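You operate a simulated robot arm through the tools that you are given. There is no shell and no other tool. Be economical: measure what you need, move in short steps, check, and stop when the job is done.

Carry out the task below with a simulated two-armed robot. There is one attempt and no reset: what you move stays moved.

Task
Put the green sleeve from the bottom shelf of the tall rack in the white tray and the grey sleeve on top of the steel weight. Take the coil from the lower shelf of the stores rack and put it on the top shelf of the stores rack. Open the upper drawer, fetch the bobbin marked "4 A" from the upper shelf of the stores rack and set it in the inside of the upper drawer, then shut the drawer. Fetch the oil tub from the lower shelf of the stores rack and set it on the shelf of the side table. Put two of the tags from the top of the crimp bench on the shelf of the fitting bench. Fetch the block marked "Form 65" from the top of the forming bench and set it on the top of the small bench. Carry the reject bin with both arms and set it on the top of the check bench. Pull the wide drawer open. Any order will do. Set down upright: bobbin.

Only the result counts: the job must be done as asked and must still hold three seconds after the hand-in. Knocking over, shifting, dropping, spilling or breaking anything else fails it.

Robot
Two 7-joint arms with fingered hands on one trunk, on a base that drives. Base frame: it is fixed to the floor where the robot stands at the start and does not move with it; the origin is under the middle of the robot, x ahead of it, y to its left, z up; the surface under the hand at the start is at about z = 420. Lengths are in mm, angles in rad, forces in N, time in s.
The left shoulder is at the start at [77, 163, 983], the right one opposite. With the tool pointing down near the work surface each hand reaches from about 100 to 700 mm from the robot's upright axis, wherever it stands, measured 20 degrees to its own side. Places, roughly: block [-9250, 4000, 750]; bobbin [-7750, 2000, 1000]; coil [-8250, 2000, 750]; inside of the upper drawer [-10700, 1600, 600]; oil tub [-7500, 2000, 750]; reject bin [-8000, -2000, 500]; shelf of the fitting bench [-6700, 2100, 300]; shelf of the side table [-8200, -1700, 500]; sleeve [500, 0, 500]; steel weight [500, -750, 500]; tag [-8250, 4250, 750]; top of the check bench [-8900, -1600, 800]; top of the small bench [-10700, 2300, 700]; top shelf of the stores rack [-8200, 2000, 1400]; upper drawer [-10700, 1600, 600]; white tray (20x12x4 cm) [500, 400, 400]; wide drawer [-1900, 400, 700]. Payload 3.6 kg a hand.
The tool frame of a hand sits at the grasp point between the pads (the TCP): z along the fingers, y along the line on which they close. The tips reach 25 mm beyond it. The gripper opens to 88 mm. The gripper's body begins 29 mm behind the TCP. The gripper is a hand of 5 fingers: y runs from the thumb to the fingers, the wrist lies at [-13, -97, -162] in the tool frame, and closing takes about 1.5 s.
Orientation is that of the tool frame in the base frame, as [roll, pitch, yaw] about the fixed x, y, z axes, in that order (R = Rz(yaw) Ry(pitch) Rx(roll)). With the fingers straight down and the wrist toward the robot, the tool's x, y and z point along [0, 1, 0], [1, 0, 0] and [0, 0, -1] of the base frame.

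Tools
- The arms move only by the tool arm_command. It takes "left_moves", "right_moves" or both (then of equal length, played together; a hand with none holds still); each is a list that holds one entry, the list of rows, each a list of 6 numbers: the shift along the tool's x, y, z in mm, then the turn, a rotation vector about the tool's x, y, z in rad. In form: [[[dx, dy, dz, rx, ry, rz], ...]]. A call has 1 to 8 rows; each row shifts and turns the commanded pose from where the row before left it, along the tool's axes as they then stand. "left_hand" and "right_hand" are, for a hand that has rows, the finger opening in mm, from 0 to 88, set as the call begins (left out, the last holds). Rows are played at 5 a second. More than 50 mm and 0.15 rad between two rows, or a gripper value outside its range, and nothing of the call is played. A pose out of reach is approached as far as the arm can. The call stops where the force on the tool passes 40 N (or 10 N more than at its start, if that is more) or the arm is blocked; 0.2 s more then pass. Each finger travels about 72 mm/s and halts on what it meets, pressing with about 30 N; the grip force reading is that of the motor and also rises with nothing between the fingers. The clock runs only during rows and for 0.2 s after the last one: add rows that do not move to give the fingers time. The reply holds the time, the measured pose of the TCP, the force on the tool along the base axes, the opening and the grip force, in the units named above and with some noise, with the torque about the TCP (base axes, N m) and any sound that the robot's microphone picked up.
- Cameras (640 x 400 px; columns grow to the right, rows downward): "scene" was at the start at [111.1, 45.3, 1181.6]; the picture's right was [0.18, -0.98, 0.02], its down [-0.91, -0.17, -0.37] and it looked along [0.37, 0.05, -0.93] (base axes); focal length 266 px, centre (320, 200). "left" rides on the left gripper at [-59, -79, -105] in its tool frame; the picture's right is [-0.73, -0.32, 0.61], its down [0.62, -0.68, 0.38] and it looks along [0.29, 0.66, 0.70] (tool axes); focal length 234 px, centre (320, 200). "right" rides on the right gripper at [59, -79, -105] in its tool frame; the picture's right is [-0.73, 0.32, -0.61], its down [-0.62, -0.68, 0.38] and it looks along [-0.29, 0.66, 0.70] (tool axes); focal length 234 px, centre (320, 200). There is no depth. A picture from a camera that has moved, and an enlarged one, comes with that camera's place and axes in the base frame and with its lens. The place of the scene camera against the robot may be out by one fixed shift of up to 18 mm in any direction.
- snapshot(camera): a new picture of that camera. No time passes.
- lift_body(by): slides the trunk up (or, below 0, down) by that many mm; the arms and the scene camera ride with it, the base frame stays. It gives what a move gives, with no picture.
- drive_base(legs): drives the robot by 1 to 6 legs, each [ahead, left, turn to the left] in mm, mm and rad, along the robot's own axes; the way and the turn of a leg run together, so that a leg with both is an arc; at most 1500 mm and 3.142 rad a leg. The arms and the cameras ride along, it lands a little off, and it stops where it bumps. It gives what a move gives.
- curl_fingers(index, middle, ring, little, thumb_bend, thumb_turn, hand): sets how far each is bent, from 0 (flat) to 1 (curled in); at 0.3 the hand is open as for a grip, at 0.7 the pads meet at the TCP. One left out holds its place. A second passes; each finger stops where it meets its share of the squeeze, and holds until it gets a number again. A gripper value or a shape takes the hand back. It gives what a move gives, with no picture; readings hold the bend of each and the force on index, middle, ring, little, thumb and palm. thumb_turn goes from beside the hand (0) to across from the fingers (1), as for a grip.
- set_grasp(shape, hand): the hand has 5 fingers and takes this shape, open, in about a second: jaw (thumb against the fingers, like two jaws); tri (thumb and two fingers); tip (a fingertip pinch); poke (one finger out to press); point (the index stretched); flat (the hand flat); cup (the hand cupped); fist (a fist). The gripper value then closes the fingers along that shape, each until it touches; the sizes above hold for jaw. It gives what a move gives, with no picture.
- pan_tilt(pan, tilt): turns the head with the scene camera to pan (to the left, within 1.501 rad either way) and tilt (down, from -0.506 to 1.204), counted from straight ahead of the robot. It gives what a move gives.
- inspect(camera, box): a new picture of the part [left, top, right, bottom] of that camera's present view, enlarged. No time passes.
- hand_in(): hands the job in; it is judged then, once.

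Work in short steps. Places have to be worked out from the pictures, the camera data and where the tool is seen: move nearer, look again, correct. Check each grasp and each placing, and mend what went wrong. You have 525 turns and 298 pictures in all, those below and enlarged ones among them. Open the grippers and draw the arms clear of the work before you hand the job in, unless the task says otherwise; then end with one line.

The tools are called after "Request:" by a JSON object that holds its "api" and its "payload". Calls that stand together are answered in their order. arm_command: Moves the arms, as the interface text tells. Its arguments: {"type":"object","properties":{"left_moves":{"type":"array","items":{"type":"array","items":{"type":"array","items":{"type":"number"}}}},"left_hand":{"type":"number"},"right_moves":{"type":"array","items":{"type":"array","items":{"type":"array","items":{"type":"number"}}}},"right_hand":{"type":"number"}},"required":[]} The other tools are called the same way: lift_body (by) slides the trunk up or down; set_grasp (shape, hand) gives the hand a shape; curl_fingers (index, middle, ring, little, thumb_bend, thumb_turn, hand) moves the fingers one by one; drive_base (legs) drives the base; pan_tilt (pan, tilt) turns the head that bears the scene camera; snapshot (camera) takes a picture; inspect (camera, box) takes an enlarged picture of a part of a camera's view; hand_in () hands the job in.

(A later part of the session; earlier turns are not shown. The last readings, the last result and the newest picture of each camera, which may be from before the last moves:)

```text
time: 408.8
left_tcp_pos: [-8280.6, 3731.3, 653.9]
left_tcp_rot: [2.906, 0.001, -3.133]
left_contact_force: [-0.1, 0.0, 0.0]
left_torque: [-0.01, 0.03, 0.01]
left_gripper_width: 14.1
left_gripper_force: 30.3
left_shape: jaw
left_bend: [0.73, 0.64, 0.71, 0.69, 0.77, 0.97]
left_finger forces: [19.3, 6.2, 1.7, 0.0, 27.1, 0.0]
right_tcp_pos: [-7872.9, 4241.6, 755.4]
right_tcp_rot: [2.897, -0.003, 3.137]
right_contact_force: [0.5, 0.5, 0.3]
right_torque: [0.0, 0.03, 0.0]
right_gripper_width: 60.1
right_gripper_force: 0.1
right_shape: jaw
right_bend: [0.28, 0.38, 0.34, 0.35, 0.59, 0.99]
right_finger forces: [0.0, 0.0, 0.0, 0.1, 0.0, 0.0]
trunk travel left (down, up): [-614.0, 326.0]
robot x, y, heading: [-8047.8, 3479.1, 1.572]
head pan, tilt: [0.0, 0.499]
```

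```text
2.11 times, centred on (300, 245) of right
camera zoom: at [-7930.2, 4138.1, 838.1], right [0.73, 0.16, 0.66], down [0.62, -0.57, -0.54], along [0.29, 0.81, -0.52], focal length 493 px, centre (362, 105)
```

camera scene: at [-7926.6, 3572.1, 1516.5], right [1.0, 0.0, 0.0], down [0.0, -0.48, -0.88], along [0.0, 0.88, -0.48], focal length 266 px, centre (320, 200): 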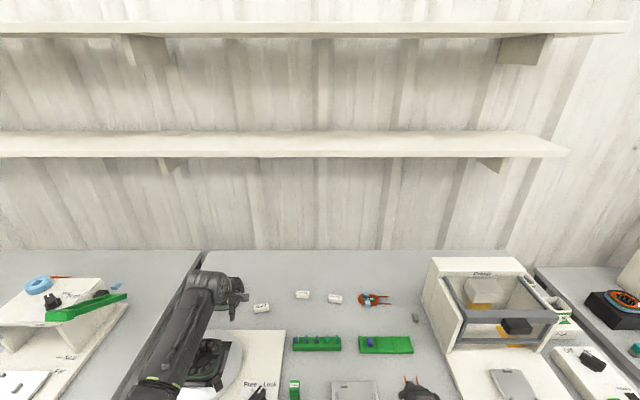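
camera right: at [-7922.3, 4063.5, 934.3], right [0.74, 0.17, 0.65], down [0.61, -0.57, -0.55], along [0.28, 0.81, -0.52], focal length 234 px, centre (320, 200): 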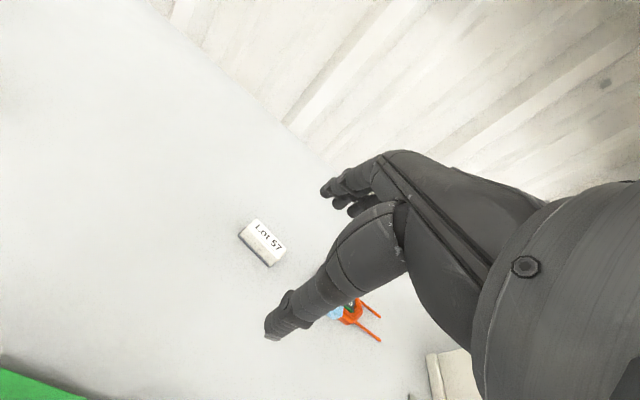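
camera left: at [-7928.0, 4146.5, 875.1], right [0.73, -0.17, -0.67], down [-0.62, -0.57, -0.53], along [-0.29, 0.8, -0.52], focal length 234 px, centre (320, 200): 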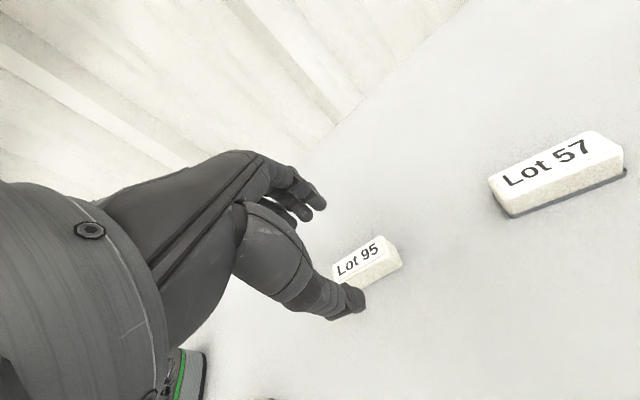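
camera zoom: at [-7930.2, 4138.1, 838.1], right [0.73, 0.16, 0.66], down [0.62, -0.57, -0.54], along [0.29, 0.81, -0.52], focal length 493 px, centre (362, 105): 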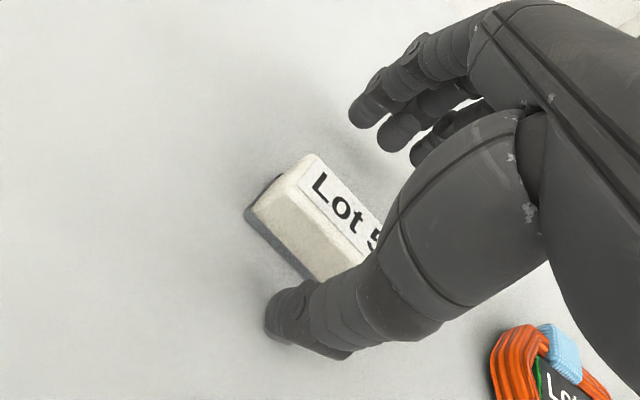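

Close on the tag and lift.

Request:
{"api": "arm_command", "payload": {"right_hand": 0, "right_moves": [[[0, 3, 1, 0, 0, 0], [0, 0, 0, 0, 0, 0], [0, 0, 0, 0, 0, 0], [0, 0, 0, 0, 0, 0], [0, 0, 0, 0, 0, 0], [0, 0, 0, 0, 0, 0], [0, 2, -10, 0, 0, 0], [0, 4, -16, 0, 0, 0]]]}}

Request:
{"api": "inspect", "payload": {"camera": "right", "box": [200, 150, 400, 340]}}

```text
time: 410.6
left_tcp_pos: [-8280.6, 3731.0, 654.6]
left_tcp_rot: [2.905, -0.001, -3.131]
left_contact_force: [-0.1, 0.5, -0.5]
left_torque: [0.02, 0.03, 0.03]
left_gripper_width: 14.1
left_gripper_force: 30.4
left_shape: jaw
left_bend: [0.73, 0.64, 0.71, 0.69, 0.77, 0.97]
left_finger forces: [19.1, 6.2, 1.7, 0.0, 27.2, 0.0]
right_tcp_pos: [-7870.9, 4242.9, 780.8]
right_tcp_rot: [2.896, -0.004, 3.137]
right_contact_force: [1.1, -0.1, -1.1]
right_torque: [0.01, -0.03, 0.02]
right_gripper_width: 15.6
right_gripper_force: 29.9
right_shape: jaw
right_bend: [0.73, 0.62, 0.66, 0.68, 0.75, 1.0]
right_finger forces: [15.6, 7.3, 2.8, 0.0, 25.8, 0.1]
trunk travel left (down, up): [-614.0, 326.0]
robot x, y, heading: [-8045.8, 3473.5, 1.573]
head pan, tilt: [0.0, 0.499]
```

```text
2.11 times, centred on (300, 245) of right
camera zoom: at [-7929.7, 4139.8, 864.9], right [0.73, 0.16, 0.66], down [0.62, -0.57, -0.54], along [0.29, 0.8, -0.52], focal length 493 px, centre (362, 105)
```

zoom: 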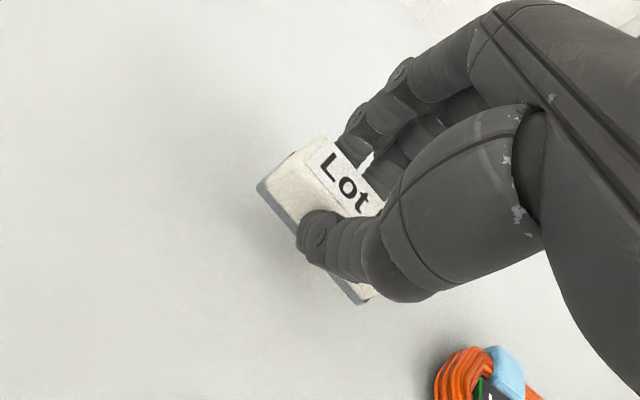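

Both tags are held. Lift, back out, and tuck the right arm in.

Request:
{"api": "arm_command", "payload": {"right_moves": [[[0, 6, -25, 0, 0, 0], [0, 6, -25, 0, 0, 0], [0, 6, -25, 0, 0, 0], [0, 0, 0, 0, 0, 0]]]}}

Request:
{"api": "drive_base", "payload": {"legs": [[-530, 0, 0]]}}

Request:
{"api": "arm_command", "payload": {"right_moves": [[[0, -40, 5, 0, 0, 0], [0, -40, 5, 0, 0, 0], [0, -40, 5, 0, 0, 0], [0, -40, 10, 0, 0, 0], [0, -40, 10, 0, 0, 0], [0, -40, 15, 0, 0, 0], [0, -40, 15, 0, 0, 0], [0, -40, 15, 0, 0, 0]]]}}

Request:
{"api": "drive_base", "payload": {"legs": [[0, -1250, 0], [0, 0, 3.14]]}}

Request:
{"api": "pan_tilt", "payload": {"pan": 0, "tilt": 0.6}}

Request:
{"api": "snapshot", "payload": {"camera": "scene"}}

```text
time: 411.6
left_tcp_pos: [-8281.2, 3730.6, 655.4]
left_tcp_rot: [2.906, 0.0, -3.133]
left_contact_force: [-0.3, 0.2, -0.1]
left_torque: [-0.04, 0.0, -0.02]
left_gripper_width: 14.0
left_gripper_force: 29.9
left_shape: jaw
left_bend: [0.73, 0.64, 0.71, 0.69, 0.77, 0.97]
left_finger forces: [19.2, 6.1, 1.7, 0.0, 27.1, 0.0]
right_tcp_pos: [-7869.9, 4243.4, 857.8]
right_tcp_rot: [2.897, -0.004, 3.137]
right_contact_force: [-0.2, -0.1, 0.0]
right_torque: [-0.02, -0.04, -0.01]
right_gripper_width: 15.4
right_gripper_force: 30.1
right_shape: jaw
right_bend: [0.73, 0.63, 0.71, 0.68, 0.75, 1.0]
right_finger forces: [16.0, 7.0, 2.9, 0.1, 26.1, 0.0]
trunk travel left (down, up): [-614.0, 326.0]
robot x, y, heading: [-8046.1, 3475.5, 1.576]
head pan, tilt: [0.0, 0.499]
```

```text
time: 414.7
left_tcp_pos: [-8278.3, 3182.2, 654.2]
left_tcp_rot: [2.905, -0.001, -3.133]
left_contact_force: [0.4, -0.1, 0.2]
left_torque: [-0.01, -0.03, -0.02]
left_gripper_width: 14.3
left_gripper_force: 30.0
left_shape: jaw
left_bend: [0.73, 0.64, 0.71, 0.69, 0.77, 0.97]
left_finger forces: [19.2, 6.2, 1.7, 0.0, 27.3, 0.0]
right_tcp_pos: [-7867.4, 3693.2, 857.8]
right_tcp_rot: [2.896, -0.004, 3.138]
right_contact_force: [0.3, -0.6, 0.4]
right_torque: [0.0, -0.01, 0.02]
right_gripper_width: 15.3
right_gripper_force: 30.1
right_shape: jaw
right_bend: [0.73, 0.63, 0.71, 0.68, 0.75, 1.0]
right_finger forces: [16.1, 7.1, 2.9, 0.1, 26.0, 0.0]
trunk travel left (down, up): [-614.0, 326.0]
robot x, y, heading: [-8044.0, 2925.1, 1.572]
head pan, tilt: [0.0, 0.499]
```

```text
time: 416.5
left_tcp_pos: [-8278.1, 3182.4, 655.7]
left_tcp_rot: [2.907, 0.001, -3.133]
left_contact_force: [-0.5, 0.7, -0.6]
left_torque: [-0.01, -0.04, -0.01]
left_gripper_width: 14.5
left_gripper_force: 30.2
left_shape: jaw
left_bend: [0.73, 0.64, 0.71, 0.69, 0.77, 0.97]
left_finger forces: [19.2, 6.2, 1.7, 0.0, 27.3, 0.0]
right_tcp_pos: [-7870.4, 3402.0, 702.8]
right_tcp_rot: [2.895, -0.002, 3.137]
right_contact_force: [0.4, 0.1, 0.6]
right_torque: [0.0, 0.0, -0.01]
right_gripper_width: 15.3
right_gripper_force: 30.0
right_shape: jaw
right_bend: [0.73, 0.63, 0.69, 0.68, 0.76, 0.99]
right_finger forces: [16.8, 6.8, 2.8, 0.1, 26.4, 0.0]
trunk travel left (down, up): [-614.0, 326.0]
robot x, y, heading: [-8043.3, 2930.7, 1.57]
head pan, tilt: [0.0, 0.499]
```

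```text
time: 429.0
left_tcp_pos: [-6641.1, 2625.2, 654.5]
left_tcp_rot: [2.905, -0.001, -0.27]
left_contact_force: [1.1, 0.1, 0.0]
left_torque: [0.0, 0.01, 0.01]
left_gripper_width: 14.3
left_gripper_force: 30.1
left_shape: jaw
left_bend: [0.73, 0.64, 0.71, 0.69, 0.77, 0.97]
left_finger forces: [19.0, 6.1, 1.5, 0.1, 26.7, 0.0]
right_tcp_pos: [-7097.3, 2527.5, 699.6]
right_tcp_rot: [2.902, 0.006, -0.291]
right_contact_force: [0.1, 13.1, 4.4]
right_torque: [-0.35, 0.05, -0.23]
right_gripper_width: 13.2
right_gripper_force: 30.1
right_shape: jaw
right_bend: [0.73, 0.67, 0.71, 0.68, 0.77, 0.96]
right_finger forces: [18.2, 20.9, 0.0, 0.0, 26.5, 0.1]
trunk travel left (down, up): [-614.0, 326.0]
robot x, y, heading: [-6795.0, 2931.3, -1.851]
head pan, tilt: [0.0, 0.499]
stopped in leg 2: the force on the tool passed its limit at 51 N (the readings are from after the stop); the commanded pose is now the measured one
```

```text
time: 429.6
left_tcp_pos: [-6641.7, 2626.4, 654.5]
left_tcp_rot: [2.903, 0.001, -0.269]
left_contact_force: [0.1, 0.3, -0.5]
left_torque: [-0.03, -0.05, 0.0]
left_gripper_width: 14.3
left_gripper_force: 30.7
left_shape: jaw
left_bend: [0.73, 0.64, 0.71, 0.69, 0.77, 0.97]
left_finger forces: [19.0, 6.1, 1.4, 0.1, 26.7, 0.1]
right_tcp_pos: [-7096.4, 2526.9, 699.6]
right_tcp_rot: [2.902, 0.003, -0.288]
right_contact_force: [-0.7, 16.1, 4.5]
right_torque: [-0.42, 0.04, -0.29]
right_gripper_width: 13.0
right_gripper_force: 29.5
right_shape: jaw
right_bend: [0.73, 0.71, 0.71, 0.68, 0.77, 0.96]
right_finger forces: [19.1, 24.3, 0.0, 0.1, 27.1, 0.0]
trunk travel left (down, up): [-614.0, 326.0]
robot x, y, heading: [-6795.5, 2930.6, -1.841]
head pan, tilt: [0.0, 0.6]
```

```text
165 pictures are left
camera scene: at [-6837.3, 2812.7, 1317.7], right [-0.96, 0.27, 0.0], down [0.15, 0.54, -0.83], along [-0.22, -0.8, -0.56], focal length 266 px, centre (320, 200)
```

scene: 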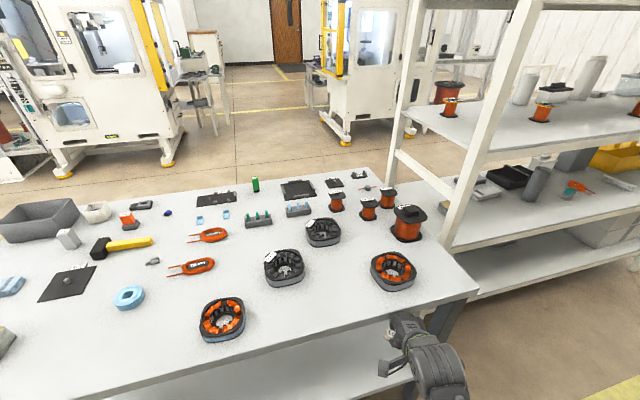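

The right hand bumped the fitting bench's edge. Back away at once and check.

Request:
{"api": "drive_base", "payload": {"legs": [[-200, 0, 0], [0, 0, 0.27]]}}

Request:
{"api": "snapshot", "payload": {"camera": "scene"}}

Request:
{"api": "snapshot", "payload": {"camera": "right"}}

```text
time: 432.1
left_tcp_pos: [-6511.3, 2871.2, 654.1]
left_tcp_rot: [2.907, 0.0, -0.002]
left_contact_force: [-0.1, 0.3, -0.3]
left_torque: [0.01, -0.03, 0.02]
left_gripper_width: 14.3
left_gripper_force: 30.4
left_shape: jaw
left_bend: [0.73, 0.64, 0.71, 0.69, 0.77, 0.97]
left_finger forces: [19.0, 6.1, 1.5, 0.0, 26.7, 0.0]
right_tcp_pos: [-6924.0, 2656.8, 699.2]
right_tcp_rot: [2.905, 0.003, -0.022]
right_contact_force: [0.9, 0.1, -0.8]
right_torque: [-0.02, -0.01, -0.04]
right_gripper_width: 14.1
right_gripper_force: 30.1
right_shape: jaw
right_bend: [0.73, 0.65, 0.71, 0.68, 0.77, 0.97]
right_finger forces: [18.4, 5.9, 0.4, 0.1, 24.8, 0.0]
trunk travel left (down, up): [-614.0, 326.0]
robot x, y, heading: [-6743.3, 3129.6, -1.582]
head pan, tilt: [0.0, 0.6]
```

```text
164 pictures are left
camera scene: at [-6746.6, 2999.3, 1317.3], right [-1.0, 0.01, 0.0], down [0.0, 0.56, -0.83], along [-0.01, -0.83, -0.56], focal length 266 px, centre (320, 200)
```

scene: 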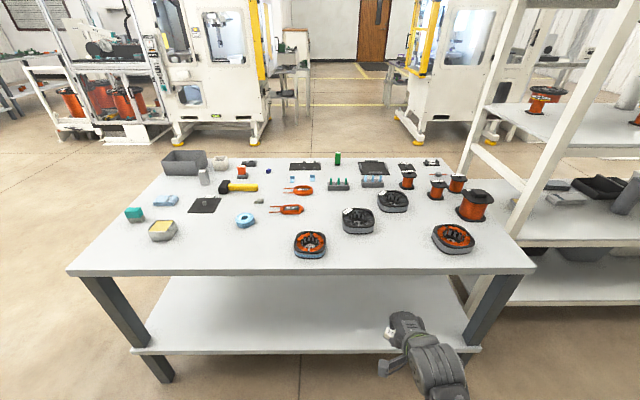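

```text
163 pictures are left
camera right: at [-6863.0, 2755.6, 783.2], right [-0.73, -0.16, 0.67], down [-0.61, 0.59, -0.53], along [-0.31, -0.8, -0.52], focal length 234 px, centre (320, 200)
```

right: 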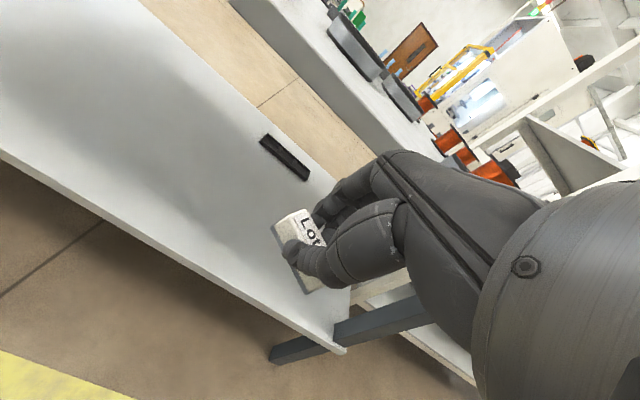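

All stands. The shelf's near edge is y≈2505, z≈300. Lower the trunk 290 mm and extend the left arm to match the right.

Request:
{"api": "lift_body", "payload": {"by": -290}}

Request:
{"api": "arm_command", "payload": {"left_moves": [[[0, 36, 9, 0, 0, 0], [0, 36, 9, 0, 0, 0], [0, 36, 9, 0, 0, 0], [0, 36, 9, 0, 0, 0], [0, 36, 9, 0, 0, 0], [0, 36, 9, 0, 0, 0], [0, 0, 0, 0, 0, 0]]]}}

Request:
{"api": "pan_tilt", "payload": {"pan": 0, "tilt": 0.8}}

Request:
{"api": "snapshot", "payload": {"camera": "scene"}}

Request:
{"api": "snapshot", "payload": {"camera": "left"}}

```text
time: 435.1
left_tcp_pos: [-6511.5, 2870.8, 363.6]
left_tcp_rot: [2.906, 0.001, -0.001]
left_contact_force: [0.2, 0.1, 0.2]
left_torque: [0.03, -0.02, 0.0]
left_gripper_width: 14.4
left_gripper_force: 30.2
left_shape: jaw
left_bend: [0.73, 0.64, 0.71, 0.69, 0.77, 0.97]
left_finger forces: [19.1, 6.1, 1.4, 0.1, 26.8, 0.0]
right_tcp_pos: [-6924.7, 2655.2, 409.6]
right_tcp_rot: [2.904, 0.004, -0.021]
right_contact_force: [-1.1, -0.2, 0.4]
right_torque: [0.05, 0.0, -0.02]
right_gripper_width: 14.1
right_gripper_force: 30.0
right_shape: jaw
right_bend: [0.73, 0.65, 0.71, 0.68, 0.77, 0.97]
right_finger forces: [18.3, 6.0, 0.4, 0.0, 24.7, 0.0]
trunk travel left (down, up): [-324.0, 616.0]
robot x, y, heading: [-6741.8, 3125.8, -1.576]
head pan, tilt: [0.0, 0.6]
```

```text
time: 436.7
left_tcp_pos: [-6510.8, 2648.4, 362.2]
left_tcp_rot: [2.907, 0.001, -0.002]
left_contact_force: [-0.5, -0.4, -0.5]
left_torque: [0.02, 0.01, 0.0]
left_gripper_width: 14.2
left_gripper_force: 29.8
left_shape: jaw
left_bend: [0.72, 0.64, 0.71, 0.69, 0.77, 0.97]
left_finger forces: [19.3, 6.2, 1.5, 0.0, 27.0, 0.0]
right_tcp_pos: [-6924.6, 2655.9, 409.2]
right_tcp_rot: [2.907, 0.004, -0.022]
right_contact_force: [-0.7, 0.6, -0.3]
right_torque: [0.02, -0.01, -0.02]
right_gripper_width: 14.1
right_gripper_force: 30.6
right_shape: jaw
right_bend: [0.73, 0.65, 0.71, 0.68, 0.77, 0.96]
right_finger forces: [18.4, 6.0, 0.4, 0.0, 24.8, 0.0]
trunk travel left (down, up): [-324.0, 616.0]
robot x, y, heading: [-6741.4, 3129.9, -1.576]
head pan, tilt: [0.0, 0.6]
```

```text
time: 437.4
left_tcp_pos: [-6511.6, 2649.6, 361.2]
left_tcp_rot: [2.907, 0.0, -0.002]
left_contact_force: [0.7, 0.2, -0.2]
left_torque: [-0.01, 0.01, 0.01]
left_gripper_width: 14.7
left_gripper_force: 30.0
left_shape: jaw
left_bend: [0.72, 0.64, 0.71, 0.69, 0.77, 0.97]
left_finger forces: [19.2, 6.2, 1.6, 0.1, 26.9, 0.1]
right_tcp_pos: [-6924.9, 2656.0, 408.5]
right_tcp_rot: [2.903, 0.005, -0.023]
right_contact_force: [-0.4, 0.8, -0.1]
right_torque: [0.01, -0.01, 0.03]
right_gripper_width: 14.3
right_gripper_force: 30.1
right_shape: jaw
right_bend: [0.73, 0.65, 0.71, 0.68, 0.77, 0.96]
right_finger forces: [18.4, 5.9, 0.4, 0.0, 24.8, 0.0]
trunk travel left (down, up): [-324.0, 616.0]
robot x, y, heading: [-6743.7, 3129.5, -1.579]
head pan, tilt: [0.0, 0.799]
```

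```text
162 pictures are left
camera scene: at [-6746.6, 3006.9, 1010.5], right [-1.0, 0.01, 0.0], down [0.01, 0.72, -0.7], along [-0.01, -0.7, -0.72], focal length 266 px, centre (320, 200)
```

scene: 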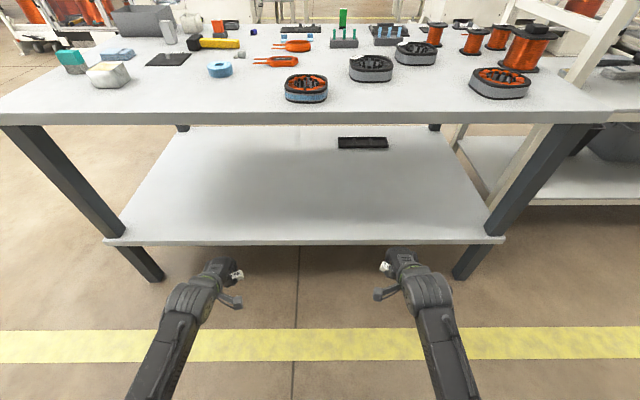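

```text
161 pictures are left
camera left: at [-6569.5, 2750.4, 445.6], right [-0.73, 0.17, -0.67], down [0.62, 0.57, -0.53], along [0.29, -0.8, -0.52], focal length 234 px, centre (320, 200)
```

left: 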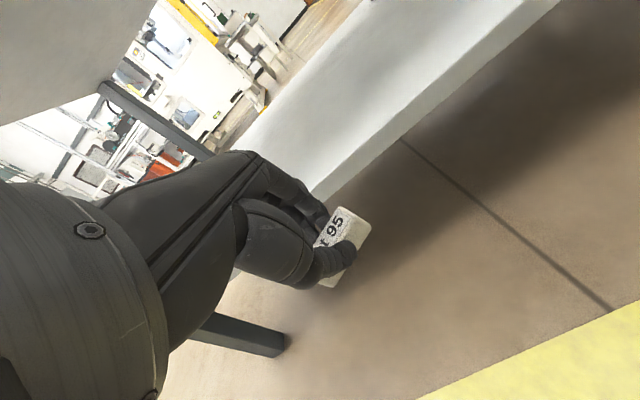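

Shelf near edge ≈ y 2515, z≈290. Drive 215 mm forward so both tags are ~80 mm inside, then lower.

Request:
{"api": "drive_base", "payload": {"legs": [[225, 0, 0]]}}

Request:
{"api": "arm_command", "payload": {"left_moves": [[[0, -4, 15, 0, 0, 0], [0, 0, 0, 0, 0, 0], [0, 0, 0, 0, 0, 0], [0, 0, 0, 0, 0, 0]]], "right_moves": [[[0, -7, 28, 0, 0, 0], [0, -7, 28, 0, 0, 0], [0, -2, 8, 0, 0, 0], [0, 0, 0, 0, 0, 0]]]}}

Request:
{"api": "snapshot", "payload": {"camera": "left"}}

Request:
{"api": "snapshot", "payload": {"camera": "right"}}

```text
time: 439.1
left_tcp_pos: [-6513.6, 2425.8, 362.2]
left_tcp_rot: [2.906, 0.001, -0.002]
left_contact_force: [0.2, -0.8, 0.1]
left_torque: [0.01, -0.01, -0.03]
left_gripper_width: 14.3
left_gripper_force: 30.3
left_shape: jaw
left_bend: [0.72, 0.64, 0.71, 0.69, 0.77, 0.97]
left_finger forces: [19.3, 6.2, 1.6, 0.0, 26.9, 0.1]
right_tcp_pos: [-6927.0, 2432.1, 409.2]
right_tcp_rot: [2.904, 0.003, -0.022]
right_contact_force: [-0.3, 0.5, -0.8]
right_torque: [-0.03, -0.03, 0.0]
right_gripper_width: 14.2
right_gripper_force: 29.8
right_shape: jaw
right_bend: [0.73, 0.65, 0.71, 0.68, 0.77, 0.96]
right_finger forces: [18.6, 6.0, 0.4, 0.1, 24.9, 0.1]
trunk travel left (down, up): [-324.0, 616.0]
robot x, y, heading: [-6744.0, 2901.8, -1.58]
head pan, tilt: [0.0, 0.799]
```

```text
time: 440.1
left_tcp_pos: [-6514.0, 2425.2, 347.4]
left_tcp_rot: [2.906, 0.0, -0.001]
left_contact_force: [-1.0, 0.5, 0.5]
left_torque: [0.0, -0.01, -0.01]
left_gripper_width: 14.5
left_gripper_force: 30.0
left_shape: jaw
left_bend: [0.72, 0.64, 0.71, 0.69, 0.77, 0.97]
left_finger forces: [19.4, 6.1, 1.5, 0.0, 27.0, 0.0]
right_tcp_pos: [-6926.9, 2433.5, 343.4]
right_tcp_rot: [2.906, 0.005, -0.022]
right_contact_force: [0.9, -0.3, 0.4]
right_torque: [-0.03, 0.0, -0.01]
right_gripper_width: 14.3
right_gripper_force: 30.4
right_shape: jaw
right_bend: [0.73, 0.65, 0.71, 0.68, 0.77, 0.96]
right_finger forces: [18.6, 6.5, 0.6, 0.0, 25.5, 0.0]
trunk travel left (down, up): [-324.0, 616.0]
robot x, y, heading: [-6740.9, 2907.5, -1.579]
head pan, tilt: [0.0, 0.799]
```

```text
160 pictures are left
camera left: at [-6571.7, 2526.5, 429.9], right [-0.73, 0.17, -0.67], down [0.63, 0.57, -0.53], along [0.29, -0.8, -0.52], focal length 234 px, centre (320, 200)
```

left: 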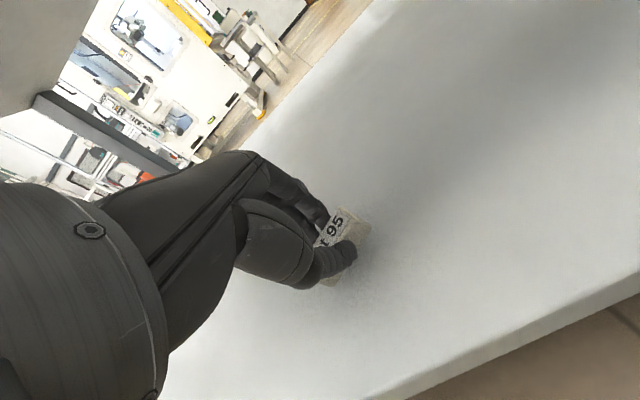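

```text
159 pictures are left
camera right: at [-6864.8, 2532.8, 426.8], right [-0.73, -0.16, 0.67], down [-0.61, 0.59, -0.53], along [-0.31, -0.79, -0.52], focal length 234 px, centre (320, 200)
```

right: 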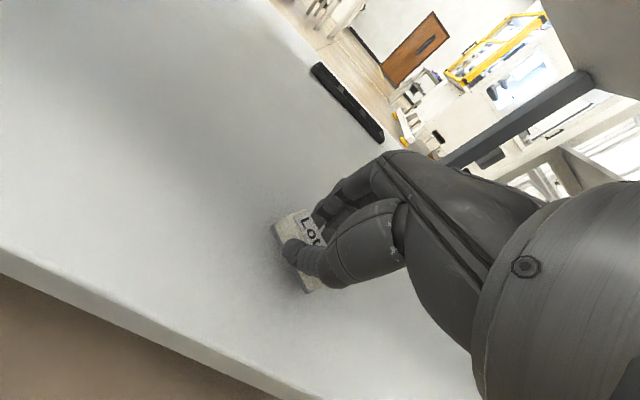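

Both tags are over the shelf. Lower in 5 mm steps until contact.

Request:
{"api": "arm_command", "payload": {"left_moves": [[[0, -1, 5, 0, 0, 0], [0, -1, 5, 0, 0, 0], [0, -1, 5, 0, 0, 0], [0, -1, 4, 0, 0, 0], [0, -1, 4, 0, 0, 0], [0, -1, 4, 0, 0, 0]]]}}

Request:
{"api": "arm_command", "payload": {"right_moves": [[[0, -1, 5, 0, 0, 0], [0, -1, 5, 0, 0, 0], [0, -1, 5, 0, 0, 0], [0, -1, 4, 0, 0, 0], [0, -1, 4, 0, 0, 0], [0, -1, 4, 0, 0, 0]]]}}

```text
time: 441.3
left_tcp_pos: [-6513.4, 2422.7, 330.1]
left_tcp_rot: [2.889, 0.0, -0.001]
left_contact_force: [1.1, 2.8, 23.2]
left_torque: [-0.11, 0.07, -0.1]
left_gripper_width: 17.3
left_gripper_force: 30.1
left_shape: jaw
left_bend: [0.72, 0.63, 0.71, 0.69, 0.81, 0.96]
left_finger forces: [20.7, 7.7, 2.3, 0.0, 33.5, 0.0]
right_tcp_pos: [-6925.7, 2433.4, 344.6]
right_tcp_rot: [2.902, 0.001, -0.021]
right_contact_force: [0.4, 0.1, -0.4]
right_torque: [-0.02, 0.02, 0.0]
right_gripper_width: 14.6
right_gripper_force: 29.9
right_shape: jaw
right_bend: [0.73, 0.65, 0.71, 0.68, 0.77, 0.96]
right_finger forces: [18.6, 6.4, 0.7, 0.0, 25.6, 0.1]
trunk travel left (down, up): [-324.0, 616.0]
robot x, y, heading: [-6742.0, 2906.2, -1.578]
head pan, tilt: [0.0, 0.799]
stopped in row 6 (left hand): the force on the tool passed its limit at 44 N (the readings are from after the stop); the commanded pose is now the measured one
```

```text
time: 442.7
left_tcp_pos: [-6513.8, 2422.8, 331.1]
left_tcp_rot: [2.889, 0.0, -0.002]
left_contact_force: [0.9, 0.3, 17.0]
left_torque: [-0.15, 0.01, -0.09]
left_gripper_width: 16.5
left_gripper_force: 30.2
left_shape: jaw
left_bend: [0.72, 0.62, 0.7, 0.69, 0.82, 0.95]
left_finger forces: [20.1, 8.4, 2.4, 0.1, 30.5, 0.1]
right_tcp_pos: [-6926.8, 2431.1, 323.7]
right_tcp_rot: [2.887, 0.003, -0.023]
right_contact_force: [-0.9, 2.1, 22.9]
right_torque: [-0.12, -0.17, 0.06]
right_gripper_width: 18.0
right_gripper_force: 29.9
right_shape: jaw
right_bend: [0.73, 0.62, 0.71, 0.68, 0.83, 0.94]
right_finger forces: [21.3, 8.8, 0.9, 0.0, 32.3, 0.0]
trunk travel left (down, up): [-324.0, 616.0]
robot x, y, heading: [-6747.6, 2908.6, -1.581]
head pan, tilt: [0.0, 0.799]
stopped in row 6 (right hand): the force on the tool passed its limit at 41 N (the readings are from after the stop); the commanded pose is now the measured one
```

Both tags touch the shelf. Ease up 1 mm, open both hands, and lift away.

Request:
{"api": "arm_command", "payload": {"left_hand": 70, "right_hand": 70, "left_moves": [[[0, 0, -1, 0, 0, 0], [0, 0, 0, 0, 0, 0], [0, 0, 0, 0, 0, 0], [0, 0, 0, 0, 0, 0], [0, 0, 0, 0, 0, 0], [0, 0, 0, 0, 0, 0], [0, 5, -20, 0, 0, 0], [0, 7, -30, 0, 0, 0]]], "right_moves": [[[0, 0, -1, 0, 0, 0], [0, 0, 0, 0, 0, 0], [0, 0, 0, 0, 0, 0], [0, 0, 0, 0, 0, 0], [0, 0, 0, 0, 0, 0], [0, 0, 0, 0, 0, 0], [0, 5, -20, 0, 0, 0], [0, 7, -30, 0, 0, 0]]]}}

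Request:
{"api": "snapshot", "payload": {"camera": "left"}}

Request:
{"api": "snapshot", "payload": {"camera": "right"}}

```text
time: 444.5
left_tcp_pos: [-6514.8, 2424.7, 375.4]
left_tcp_rot: [2.901, 0.0, -0.004]
left_contact_force: [-0.7, -0.2, -0.3]
left_torque: [0.01, 0.0, 0.0]
left_gripper_width: 69.8
left_gripper_force: 0.0
left_shape: jaw
left_bend: [0.27, 0.34, 0.32, 0.33, 0.5, 0.99]
left_finger forces: [0.0, 0.0, 0.0, 0.1, 0.0, 0.0]
right_tcp_pos: [-6926.9, 2434.4, 368.8]
right_tcp_rot: [2.901, 0.006, -0.023]
right_contact_force: [-0.1, -0.5, 0.2]
right_torque: [0.01, 0.03, 0.02]
right_gripper_width: 70.0
right_gripper_force: 0.0
right_shape: jaw
right_bend: [0.27, 0.34, 0.32, 0.33, 0.5, 0.99]
right_finger forces: [0.1, 0.0, 0.1, 0.0, 0.0, 0.0]
trunk travel left (down, up): [-324.0, 616.0]
robot x, y, heading: [-6746.5, 2904.5, -1.576]
head pan, tilt: [0.0, 0.799]
```

```text
158 pictures are left
camera left: at [-6573.5, 2526.4, 458.8], right [-0.73, 0.17, -0.67], down [0.63, 0.57, -0.53], along [0.29, -0.8, -0.52], focal length 234 px, centre (320, 200)
```

left: 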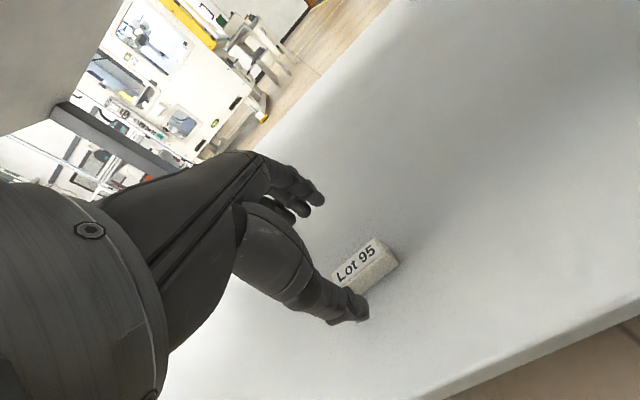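

```text
157 pictures are left
camera right: at [-6865.1, 2533.4, 452.6], right [-0.73, -0.15, 0.67], down [-0.61, 0.58, -0.53], along [-0.31, -0.8, -0.52], focal length 234 px, centre (320, 200)
```

right: 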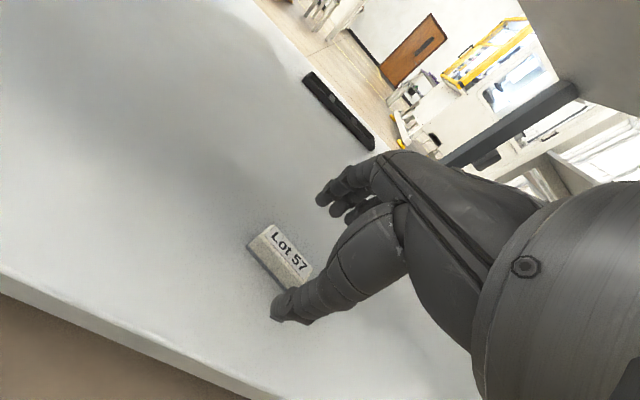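

Both tags are on the shelf. The stores rack can be reached from this north side, where tub and coil are nearer. Back out and move west to view it.

Request:
{"api": "drive_base", "payload": {"legs": [[-260, 0, 0], [0, -1200, 0]]}}

Request:
{"api": "pan_tilt", "payload": {"pan": 0, "tilt": 0.4}}

Request:
{"api": "snapshot", "payload": {"camera": "scene"}}

```text
time: 452.0
left_tcp_pos: [-7698.2, 2686.8, 377.2]
left_tcp_rot: [2.898, 0.001, 0.024]
left_contact_force: [0.7, 0.6, 0.0]
left_torque: [-0.02, 0.03, 0.02]
left_gripper_width: 69.8
left_gripper_force: 0.2
left_shape: jaw
left_bend: [0.27, 0.34, 0.32, 0.33, 0.5, 0.99]
left_finger forces: [0.1, 0.0, 0.0, 0.1, 0.0, 0.0]
right_tcp_pos: [-8108.5, 2683.8, 370.3]
right_tcp_rot: [2.899, 0.003, 0.005]
right_contact_force: [0.5, -0.2, 0.3]
right_torque: [0.04, -0.05, 0.0]
right_gripper_width: 69.9
right_gripper_force: 0.0
right_shape: jaw
right_bend: [0.27, 0.34, 0.32, 0.33, 0.5, 0.99]
right_finger forces: [0.0, 0.0, 0.0, 0.0, 0.0, 0.0]
trunk travel left (down, up): [-324.0, 616.0]
robot x, y, heading: [-7936.6, 3163.6, -1.551]
head pan, tilt: [0.0, 0.799]
```

```text
time: 452.9
left_tcp_pos: [-7697.0, 2686.8, 376.9]
left_tcp_rot: [2.899, 0.0, 0.024]
left_contact_force: [-0.4, -0.1, -1.0]
left_torque: [-0.03, 0.0, -0.02]
left_gripper_width: 69.9
left_gripper_force: 0.0
left_shape: jaw
left_bend: [0.27, 0.34, 0.32, 0.33, 0.5, 0.99]
left_finger forces: [0.0, 0.0, 0.0, 0.0, 0.0, 0.1]
right_tcp_pos: [-8108.9, 2683.5, 371.2]
right_tcp_rot: [2.896, 0.005, 0.004]
right_contact_force: [0.5, 0.9, 0.7]
right_torque: [0.0, 0.02, 0.05]
right_gripper_width: 69.7
right_gripper_force: 0.0
right_shape: jaw
right_bend: [0.27, 0.34, 0.32, 0.33, 0.5, 0.99]
right_finger forces: [0.0, 0.0, 0.0, 0.0, 0.0, 0.1]
trunk travel left (down, up): [-324.0, 616.0]
robot x, y, heading: [-7937.9, 3161.1, -1.554]
head pan, tilt: [0.0, 0.4]
```

```text
156 pictures are left
camera scene: at [-7940.3, 3027.1, 1045.5], right [-1.0, -0.02, 0.0], down [-0.01, 0.39, -0.92], along [0.02, -0.92, -0.39], focal length 266 px, centre (320, 200)
```

scene: 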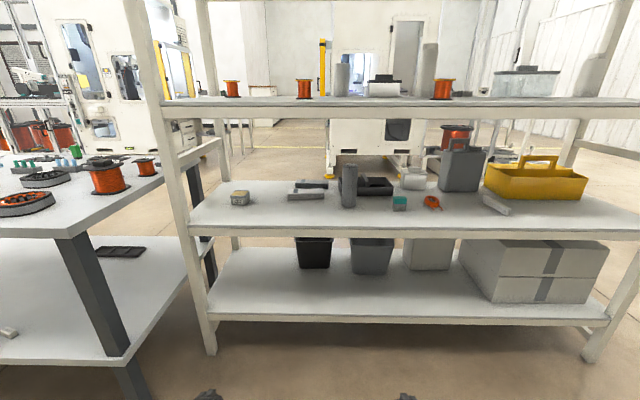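

Tub ≈[-7607,2105], coil ≈[-8345,2114] on the lower shelf (z≈632), north edge y≈2300. Set the height, retract the left arm, raise and square the right hand for the coil.

Request:
{"api": "lift_body", "payload": {"by": 235}}

Request:
{"api": "arm_command", "payload": {"left_moves": [[[0, -36, -7, 0, 0, 0], [0, -36, -7, 0, 0, 0], [0, -36, -7, 0, 0, 0], [0, -36, -7, 0, 0, 0], [0, -36, -7, 0, 0, 0], [0, -36, -7, 0, 0, 0]]], "right_moves": [[[0, 9, -28, 0, 0, 0], [0, 9, -28, 0, 0, 0], [0, 9, -28, 0, 0, 0], [0, 9, -28, 0.08, 0, 0], [0, 0, 0, 0.08, 0, 0], [0, 0, 0, 0.05, 0, 0]]], "right_hand": 88}}

Request:
{"api": "drive_base", "payload": {"legs": [[0, -215, -0.02], [330, 0, 0]]}}

Request:
{"api": "snapshot", "payload": {"camera": "right"}}

Request:
{"api": "snapshot", "payload": {"camera": "scene"}}

```text
time: 455.4
left_tcp_pos: [-7697.1, 2687.7, 610.6]
left_tcp_rot: [2.899, -0.001, 0.025]
left_contact_force: [-0.1, 0.0, 0.5]
left_torque: [0.01, 0.01, 0.03]
left_gripper_width: 69.9
left_gripper_force: 0.1
left_shape: jaw
left_bend: [0.27, 0.34, 0.32, 0.33, 0.5, 0.99]
left_finger forces: [0.1, 0.0, 0.1, 0.1, 0.0, 0.0]
right_tcp_pos: [-8109.7, 2684.1, 604.7]
right_tcp_rot: [2.9, 0.004, 0.003]
right_contact_force: [0.8, -0.3, 0.0]
right_torque: [0.0, 0.01, 0.0]
right_gripper_width: 69.7
right_gripper_force: 0.0
right_shape: jaw
right_bend: [0.27, 0.34, 0.32, 0.33, 0.5, 0.99]
right_finger forces: [0.0, 0.0, 0.0, 0.1, 0.1, 0.0]
trunk travel left (down, up): [-559.0, 381.0]
robot x, y, heading: [-7937.8, 3159.9, -1.556]
head pan, tilt: [0.0, 0.4]
```

```text
time: 456.8
left_tcp_pos: [-7702.2, 2907.0, 600.0]
left_tcp_rot: [2.897, 0.002, 0.024]
left_contact_force: [0.2, -0.5, -0.6]
left_torque: [-0.03, 0.0, 0.05]
left_gripper_width: 69.8
left_gripper_force: 0.1
left_shape: jaw
left_bend: [0.27, 0.34, 0.32, 0.33, 0.5, 0.99]
left_finger forces: [0.0, 0.0, 0.0, 0.0, 0.0, 0.0]
right_tcp_pos: [-8110.6, 2671.0, 730.3]
right_tcp_rot: [2.983, 0.008, -0.005]
right_contact_force: [0.3, -0.4, 0.0]
right_torque: [0.01, -0.01, 0.02]
right_gripper_width: 87.8
right_gripper_force: 0.1
right_shape: jaw
right_bend: [0.3, 0.3, 0.3, 0.3, 0.3, 0.98]
right_finger forces: [0.0, 0.0, 0.0, 0.1, 0.0, 0.0]
right hand out of reach, approached as far as the arm can: row 5, 6
trunk travel left (down, up): [-559.0, 381.0]
robot x, y, heading: [-7939.3, 3160.4, -1.553]
head pan, tilt: [0.0, 0.4]
```

```text
time: 460.2
left_tcp_pos: [-7928.0, 2566.5, 600.0]
left_tcp_rot: [2.9, 0.0, -0.001]
left_contact_force: [1.0, 0.2, 0.8]
left_torque: [-0.03, -0.01, -0.02]
left_gripper_width: 69.6
left_gripper_force: 0.0
left_shape: jaw
left_bend: [0.27, 0.34, 0.32, 0.33, 0.5, 0.99]
left_finger forces: [0.0, 0.1, 0.0, 0.0, 0.0, 0.1]
right_tcp_pos: [-8341.4, 2339.1, 730.2]
right_tcp_rot: [2.983, 0.01, -0.03]
right_contact_force: [0.9, -0.3, -1.7]
right_torque: [0.0, 0.01, -0.01]
right_gripper_width: 87.6
right_gripper_force: 0.1
right_shape: jaw
right_bend: [0.3, 0.3, 0.3, 0.3, 0.3, 0.98]
right_finger forces: [0.0, 0.1, 0.0, 0.0, 0.1, 0.1]
trunk travel left (down, up): [-559.0, 381.0]
robot x, y, heading: [-8159.5, 2828.9, -1.576]
head pan, tilt: [0.0, 0.4]
```

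```text
155 pictures are left
camera right: at [-8279.4, 2431.7, 821.0], right [-0.73, -0.2, 0.66], down [-0.61, 0.63, -0.48], along [-0.32, -0.75, -0.58], focal length 234 px, centre (320, 200)
```

right: 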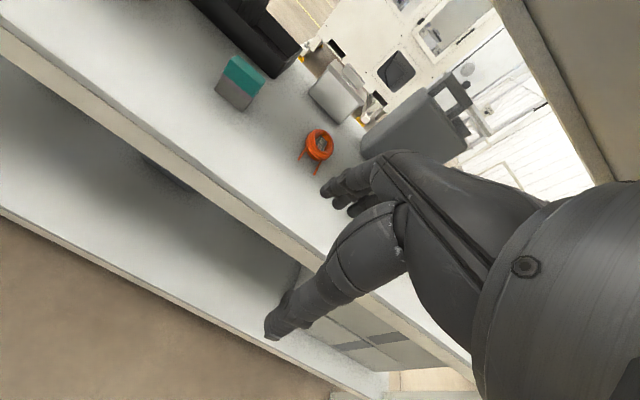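

```text
154 pictures are left
camera scene: at [-8162.3, 2691.2, 1280.5], right [-1.0, 0.01, 0.0], down [0.0, 0.39, -0.92], along [-0.01, -0.92, -0.39], focal length 266 px, centre (320, 200)
```

scene: 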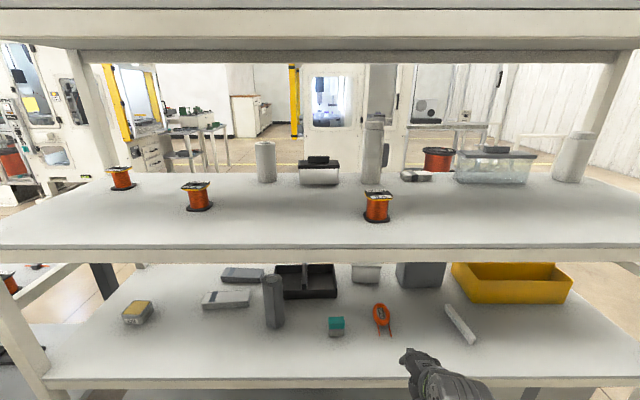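

Coil confirmed at ≈[-8347,2097] with leads toward me. To fit under the upper shelf I enter with the fingers pitched ~66°, trunk 60 lower.

Request:
{"api": "arm_command", "payload": {"right_moves": [[[0, 0, 0, -0.09, 0, 0.01], [0, 0, 0, -0.09, 0, 0.01], [0, 0, 0, -0.08, 0, 0.01], [0, 38, 0, 0, 0, 0], [0, 38, 0, 0, 0, 0], [0, 0, 0, 0, 0, 0]]]}}

Request:
{"api": "lift_body", "payload": {"by": -60}}

Request:
{"api": "drive_base", "payload": {"legs": [[160, 0, 0]]}}

Request:
{"api": "snapshot", "payload": {"camera": "right"}}

Request:
{"api": "snapshot", "payload": {"camera": "scene"}}

```text
time: 461.6
left_tcp_pos: [-7929.0, 2567.7, 600.0]
left_tcp_rot: [2.9, 0.001, -0.001]
left_contact_force: [0.5, 0.0, 0.3]
left_torque: [0.0, -0.02, -0.02]
left_gripper_width: 70.0
left_gripper_force: 0.1
left_shape: jaw
left_bend: [0.27, 0.34, 0.32, 0.33, 0.5, 0.99]
left_finger forces: [0.0, 0.0, 0.0, 0.0, 0.0, 0.0]
right_tcp_pos: [-8344.8, 2270.1, 760.3]
right_tcp_rot: [2.723, -0.001, -0.058]
right_contact_force: [0.5, 0.8, 0.1]
right_torque: [0.01, 0.03, 0.0]
right_gripper_width: 87.9
right_gripper_force: 0.1
right_shape: jaw
right_bend: [0.3, 0.3, 0.3, 0.3, 0.3, 0.98]
right_finger forces: [0.1, 0.0, 0.0, 0.1, 0.0, 0.0]
trunk travel left (down, up): [-559.0, 381.0]
robot x, y, heading: [-8161.2, 2823.7, -1.574]
head pan, tilt: [0.0, 0.4]
```

```text
time: 462.6
left_tcp_pos: [-7928.3, 2567.1, 540.7]
left_tcp_rot: [2.9, 0.002, 0.001]
left_contact_force: [0.1, -0.3, 0.3]
left_torque: [0.0, 0.01, -0.02]
left_gripper_width: 69.9
left_gripper_force: 0.0
left_shape: jaw
left_bend: [0.27, 0.34, 0.32, 0.33, 0.5, 0.99]
left_finger forces: [0.1, 0.0, 0.1, 0.0, 0.0, 0.1]
right_tcp_pos: [-8344.5, 2269.8, 700.4]
right_tcp_rot: [2.721, 0.001, -0.059]
right_contact_force: [-0.3, 0.5, -0.1]
right_torque: [0.02, -0.02, 0.01]
right_gripper_width: 87.8
right_gripper_force: 0.1
right_shape: jaw
right_bend: [0.3, 0.3, 0.3, 0.3, 0.3, 0.98]
right_finger forces: [0.0, 0.0, 0.0, 0.0, 0.0, 0.1]
trunk travel left (down, up): [-499.0, 441.0]
robot x, y, heading: [-8161.4, 2825.4, -1.575]
head pan, tilt: [0.0, 0.4]
```

```text
time: 464.0
left_tcp_pos: [-7929.4, 2407.9, 541.0]
left_tcp_rot: [2.899, -0.001, 0.003]
left_contact_force: [0.4, 0.2, -0.6]
left_torque: [0.01, 0.02, 0.01]
left_gripper_width: 69.7
left_gripper_force: 0.1
left_shape: jaw
left_bend: [0.27, 0.34, 0.32, 0.33, 0.5, 0.99]
left_finger forces: [0.0, 0.1, 0.0, 0.1, 0.1, 0.0]
right_tcp_pos: [-8344.9, 2110.2, 700.3]
right_tcp_rot: [2.722, 0.0, -0.057]
right_contact_force: [0.0, -0.4, 0.1]
right_torque: [0.02, 0.01, 0.02]
right_gripper_width: 87.9
right_gripper_force: 0.0
right_shape: jaw
right_bend: [0.3, 0.3, 0.3, 0.3, 0.3, 0.98]
right_finger forces: [0.0, 0.1, 0.0, 0.0, 0.0, 0.1]
trunk travel left (down, up): [-499.0, 441.0]
robot x, y, heading: [-8160.0, 2668.8, -1.572]
head pan, tilt: [0.0, 0.4]
```

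```text
153 pictures are left
camera right: at [-8279.5, 2221.1, 763.8], right [-0.73, -0.01, 0.69], down [-0.6, 0.5, -0.63], along [-0.34, -0.86, -0.37], focal length 234 px, centre (320, 200)
```

right: 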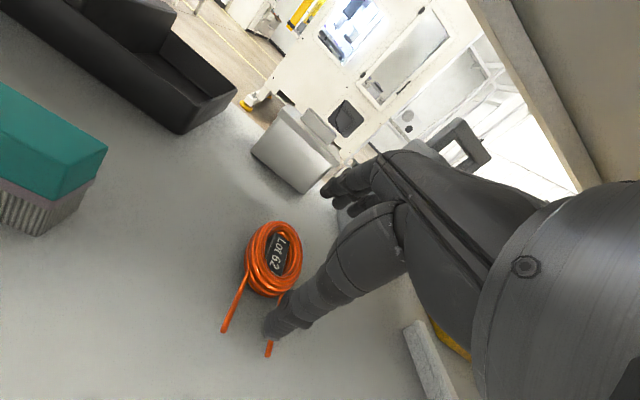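

```text
152 pictures are left
camera scene: at [-8163.1, 2532.8, 1220.4], right [-1.0, 0.0, 0.0], down [0.0, 0.39, -0.92], along [0.0, -0.92, -0.39], focal length 266 px, centre (320, 200)
```

scene: 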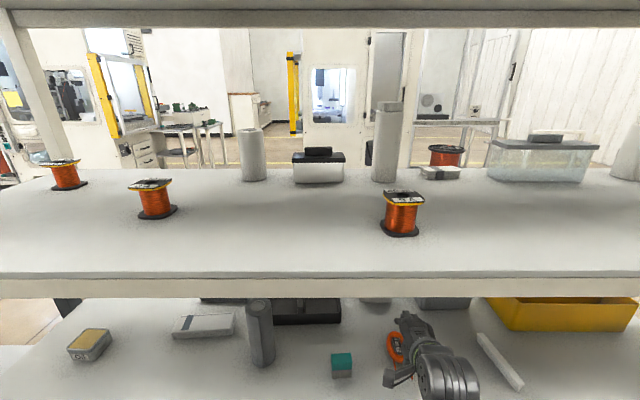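

Coil centre ≈[-8341,2091]. Advance 18 mm, pitch to ~84°, and lower partway.

Request:
{"api": "arm_command", "payload": {"right_moves": [[[0, 16, 8, 0, 0, 0], [0, 0, 0, 0.1, 0, 0.02], [0, 0, 0, 0.1, 0, 0.02], [0, 0, 0, 0.1, 0, 0.02], [0, -2, 14, 0, 0, 0], [0, 0, 0, 0, 0, 0]]]}}

Request:
{"api": "snapshot", "payload": {"camera": "right"}}

```text
time: 465.2
left_tcp_pos: [-7928.5, 2408.3, 541.3]
left_tcp_rot: [2.899, 0.002, -0.001]
left_contact_force: [0.3, -0.5, -0.8]
left_torque: [-0.01, -0.03, 0.01]
left_gripper_width: 70.0
left_gripper_force: 0.1
left_shape: jaw
left_bend: [0.27, 0.34, 0.32, 0.33, 0.5, 0.99]
left_finger forces: [0.0, 0.1, 0.0, 0.1, 0.1, 0.0]
right_tcp_pos: [-8413.9, 2091.7, 693.4]
right_tcp_rot: [2.995, 0.116, -0.18]
right_contact_force: [-0.3, -0.4, 0.1]
right_torque: [-0.04, -0.03, -0.01]
right_gripper_width: 88.0
right_gripper_force: 0.1
right_shape: jaw
right_bend: [0.3, 0.3, 0.3, 0.3, 0.3, 0.98]
right_finger forces: [0.1, 0.1, 0.1, 0.0, 0.0, 0.0]
trunk travel left (down, up): [-499.0, 441.0]
robot x, y, heading: [-8154.6, 2666.5, -1.576]
head pan, tilt: [0.0, 0.4]
stopped in row 6 (right hand): the arm was blocked; the commanded pose is now the measured one
```

```text
151 pictures are left
camera right: at [-8329.6, 2170.7, 779.3], right [-0.68, -0.11, 0.73], down [-0.55, 0.73, -0.4], along [-0.48, -0.68, -0.56], focal length 234 px, centre (320, 200)
```

right: 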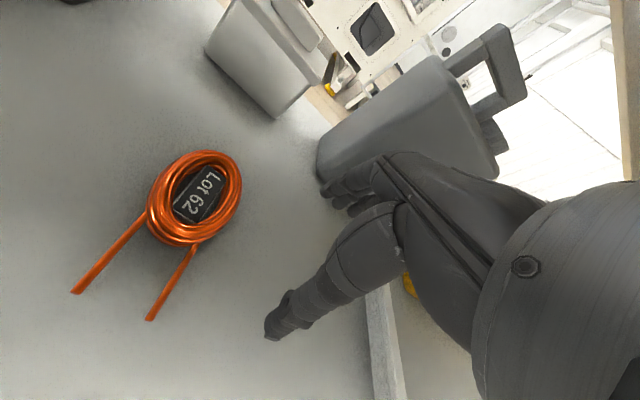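

The arm hit its limit and drifted 70 mm. Return it, relax the pitch, then raise the trunk while lowering the arm.

Request:
{"api": "arm_command", "payload": {"right_moves": [[[25, 0, 0, -0.06, 0.04, -0.05], [25, 0, 0, -0.06, 0.04, -0.05], [20, 0, 0, -0.06, 0.03, -0.05], [0, 0, 0, 0, 0, 0]]]}}

Request:
{"api": "lift_body", "payload": {"by": 40}}

Request:
{"api": "arm_command", "payload": {"right_moves": [[[0, -10, 22, 0, 0, 0], [0, -8, 18, 0, 0, 0], [0, 0, 0, 0, 0, 0]]]}}

Request:
{"api": "snapshot", "payload": {"camera": "right"}}

```text
time: 466.2
left_tcp_pos: [-7929.9, 2407.9, 541.0]
left_tcp_rot: [2.9, -0.001, -0.001]
left_contact_force: [0.5, 0.4, 0.1]
left_torque: [0.05, 0.04, 0.01]
left_gripper_width: 69.6
left_gripper_force: 0.1
left_shape: jaw
left_bend: [0.27, 0.34, 0.32, 0.33, 0.5, 0.99]
left_finger forces: [0.0, 0.0, 0.0, 0.0, 0.0, 0.0]
right_tcp_pos: [-8359.3, 2079.3, 693.1]
right_tcp_rot: [2.815, 0.073, -0.021]
right_contact_force: [-0.4, -0.6, 0.8]
right_torque: [-0.04, -0.01, 0.0]
right_gripper_width: 87.7
right_gripper_force: 0.0
right_shape: jaw
right_bend: [0.3, 0.3, 0.3, 0.3, 0.3, 0.98]
right_finger forces: [0.0, 0.0, 0.0, 0.0, 0.0, 0.0]
trunk travel left (down, up): [-499.0, 441.0]
robot x, y, heading: [-8160.9, 2668.2, -1.572]
head pan, tilt: [0.0, 0.4]
```

```text
time: 467.1
left_tcp_pos: [-7928.8, 2409.0, 580.4]
left_tcp_rot: [2.898, -0.001, 0.001]
left_contact_force: [0.3, -0.2, 0.1]
left_torque: [0.02, 0.01, -0.01]
left_gripper_width: 69.4
left_gripper_force: 0.2
left_shape: jaw
left_bend: [0.27, 0.34, 0.32, 0.33, 0.5, 0.99]
left_finger forces: [0.0, 0.0, 0.1, 0.0, 0.1, 0.1]
right_tcp_pos: [-8358.7, 2080.4, 731.3]
right_tcp_rot: [2.821, 0.073, -0.018]
right_contact_force: [0.4, 0.9, 0.6]
right_torque: [-0.05, -0.02, -0.03]
right_gripper_width: 87.8
right_gripper_force: 0.0
right_shape: jaw
right_bend: [0.3, 0.3, 0.3, 0.3, 0.3, 0.98]
right_finger forces: [0.1, 0.0, 0.0, 0.1, 0.1, 0.0]
trunk travel left (down, up): [-539.0, 401.0]
robot x, y, heading: [-8157.8, 2670.0, -1.575]
head pan, tilt: [0.0, 0.4]
```

```text
time: 467.9
left_tcp_pos: [-7928.9, 2407.9, 581.4]
left_tcp_rot: [2.899, -0.001, 0.001]
left_contact_force: [-0.2, 0.5, 0.5]
left_torque: [0.0, -0.01, -0.02]
left_gripper_width: 69.9
left_gripper_force: 0.1
left_shape: jaw
left_bend: [0.27, 0.34, 0.32, 0.33, 0.5, 0.99]
left_finger forces: [0.0, 0.0, 0.2, 0.1, 0.0, 0.0]
right_tcp_pos: [-8341.6, 2089.1, 680.3]
right_tcp_rot: [2.833, 0.037, -0.003]
right_contact_force: [0.6, 0.3, 0.6]
right_torque: [0.03, -0.02, -0.05]
right_gripper_width: 87.7
right_gripper_force: 0.0
right_shape: jaw
right_bend: [0.3, 0.3, 0.3, 0.3, 0.3, 0.98]
right_finger forces: [0.1, 0.0, 0.0, 0.0, 0.0, 0.1]
trunk travel left (down, up): [-539.0, 401.0]
robot x, y, heading: [-8157.8, 2666.6, -1.576]
head pan, tilt: [0.0, 0.4]
```

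```text
150 pictures are left
camera right: at [-8279.3, 2194.7, 755.0], right [-0.7, -0.12, 0.7], down [-0.64, 0.53, -0.55], along [-0.31, -0.84, -0.45], focal length 234 px, centre (320, 200)
```

right: 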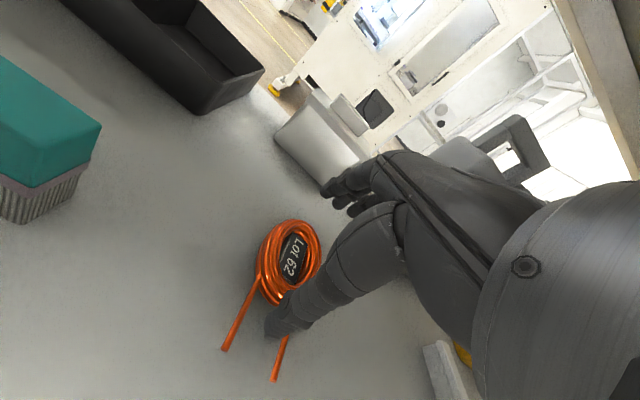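

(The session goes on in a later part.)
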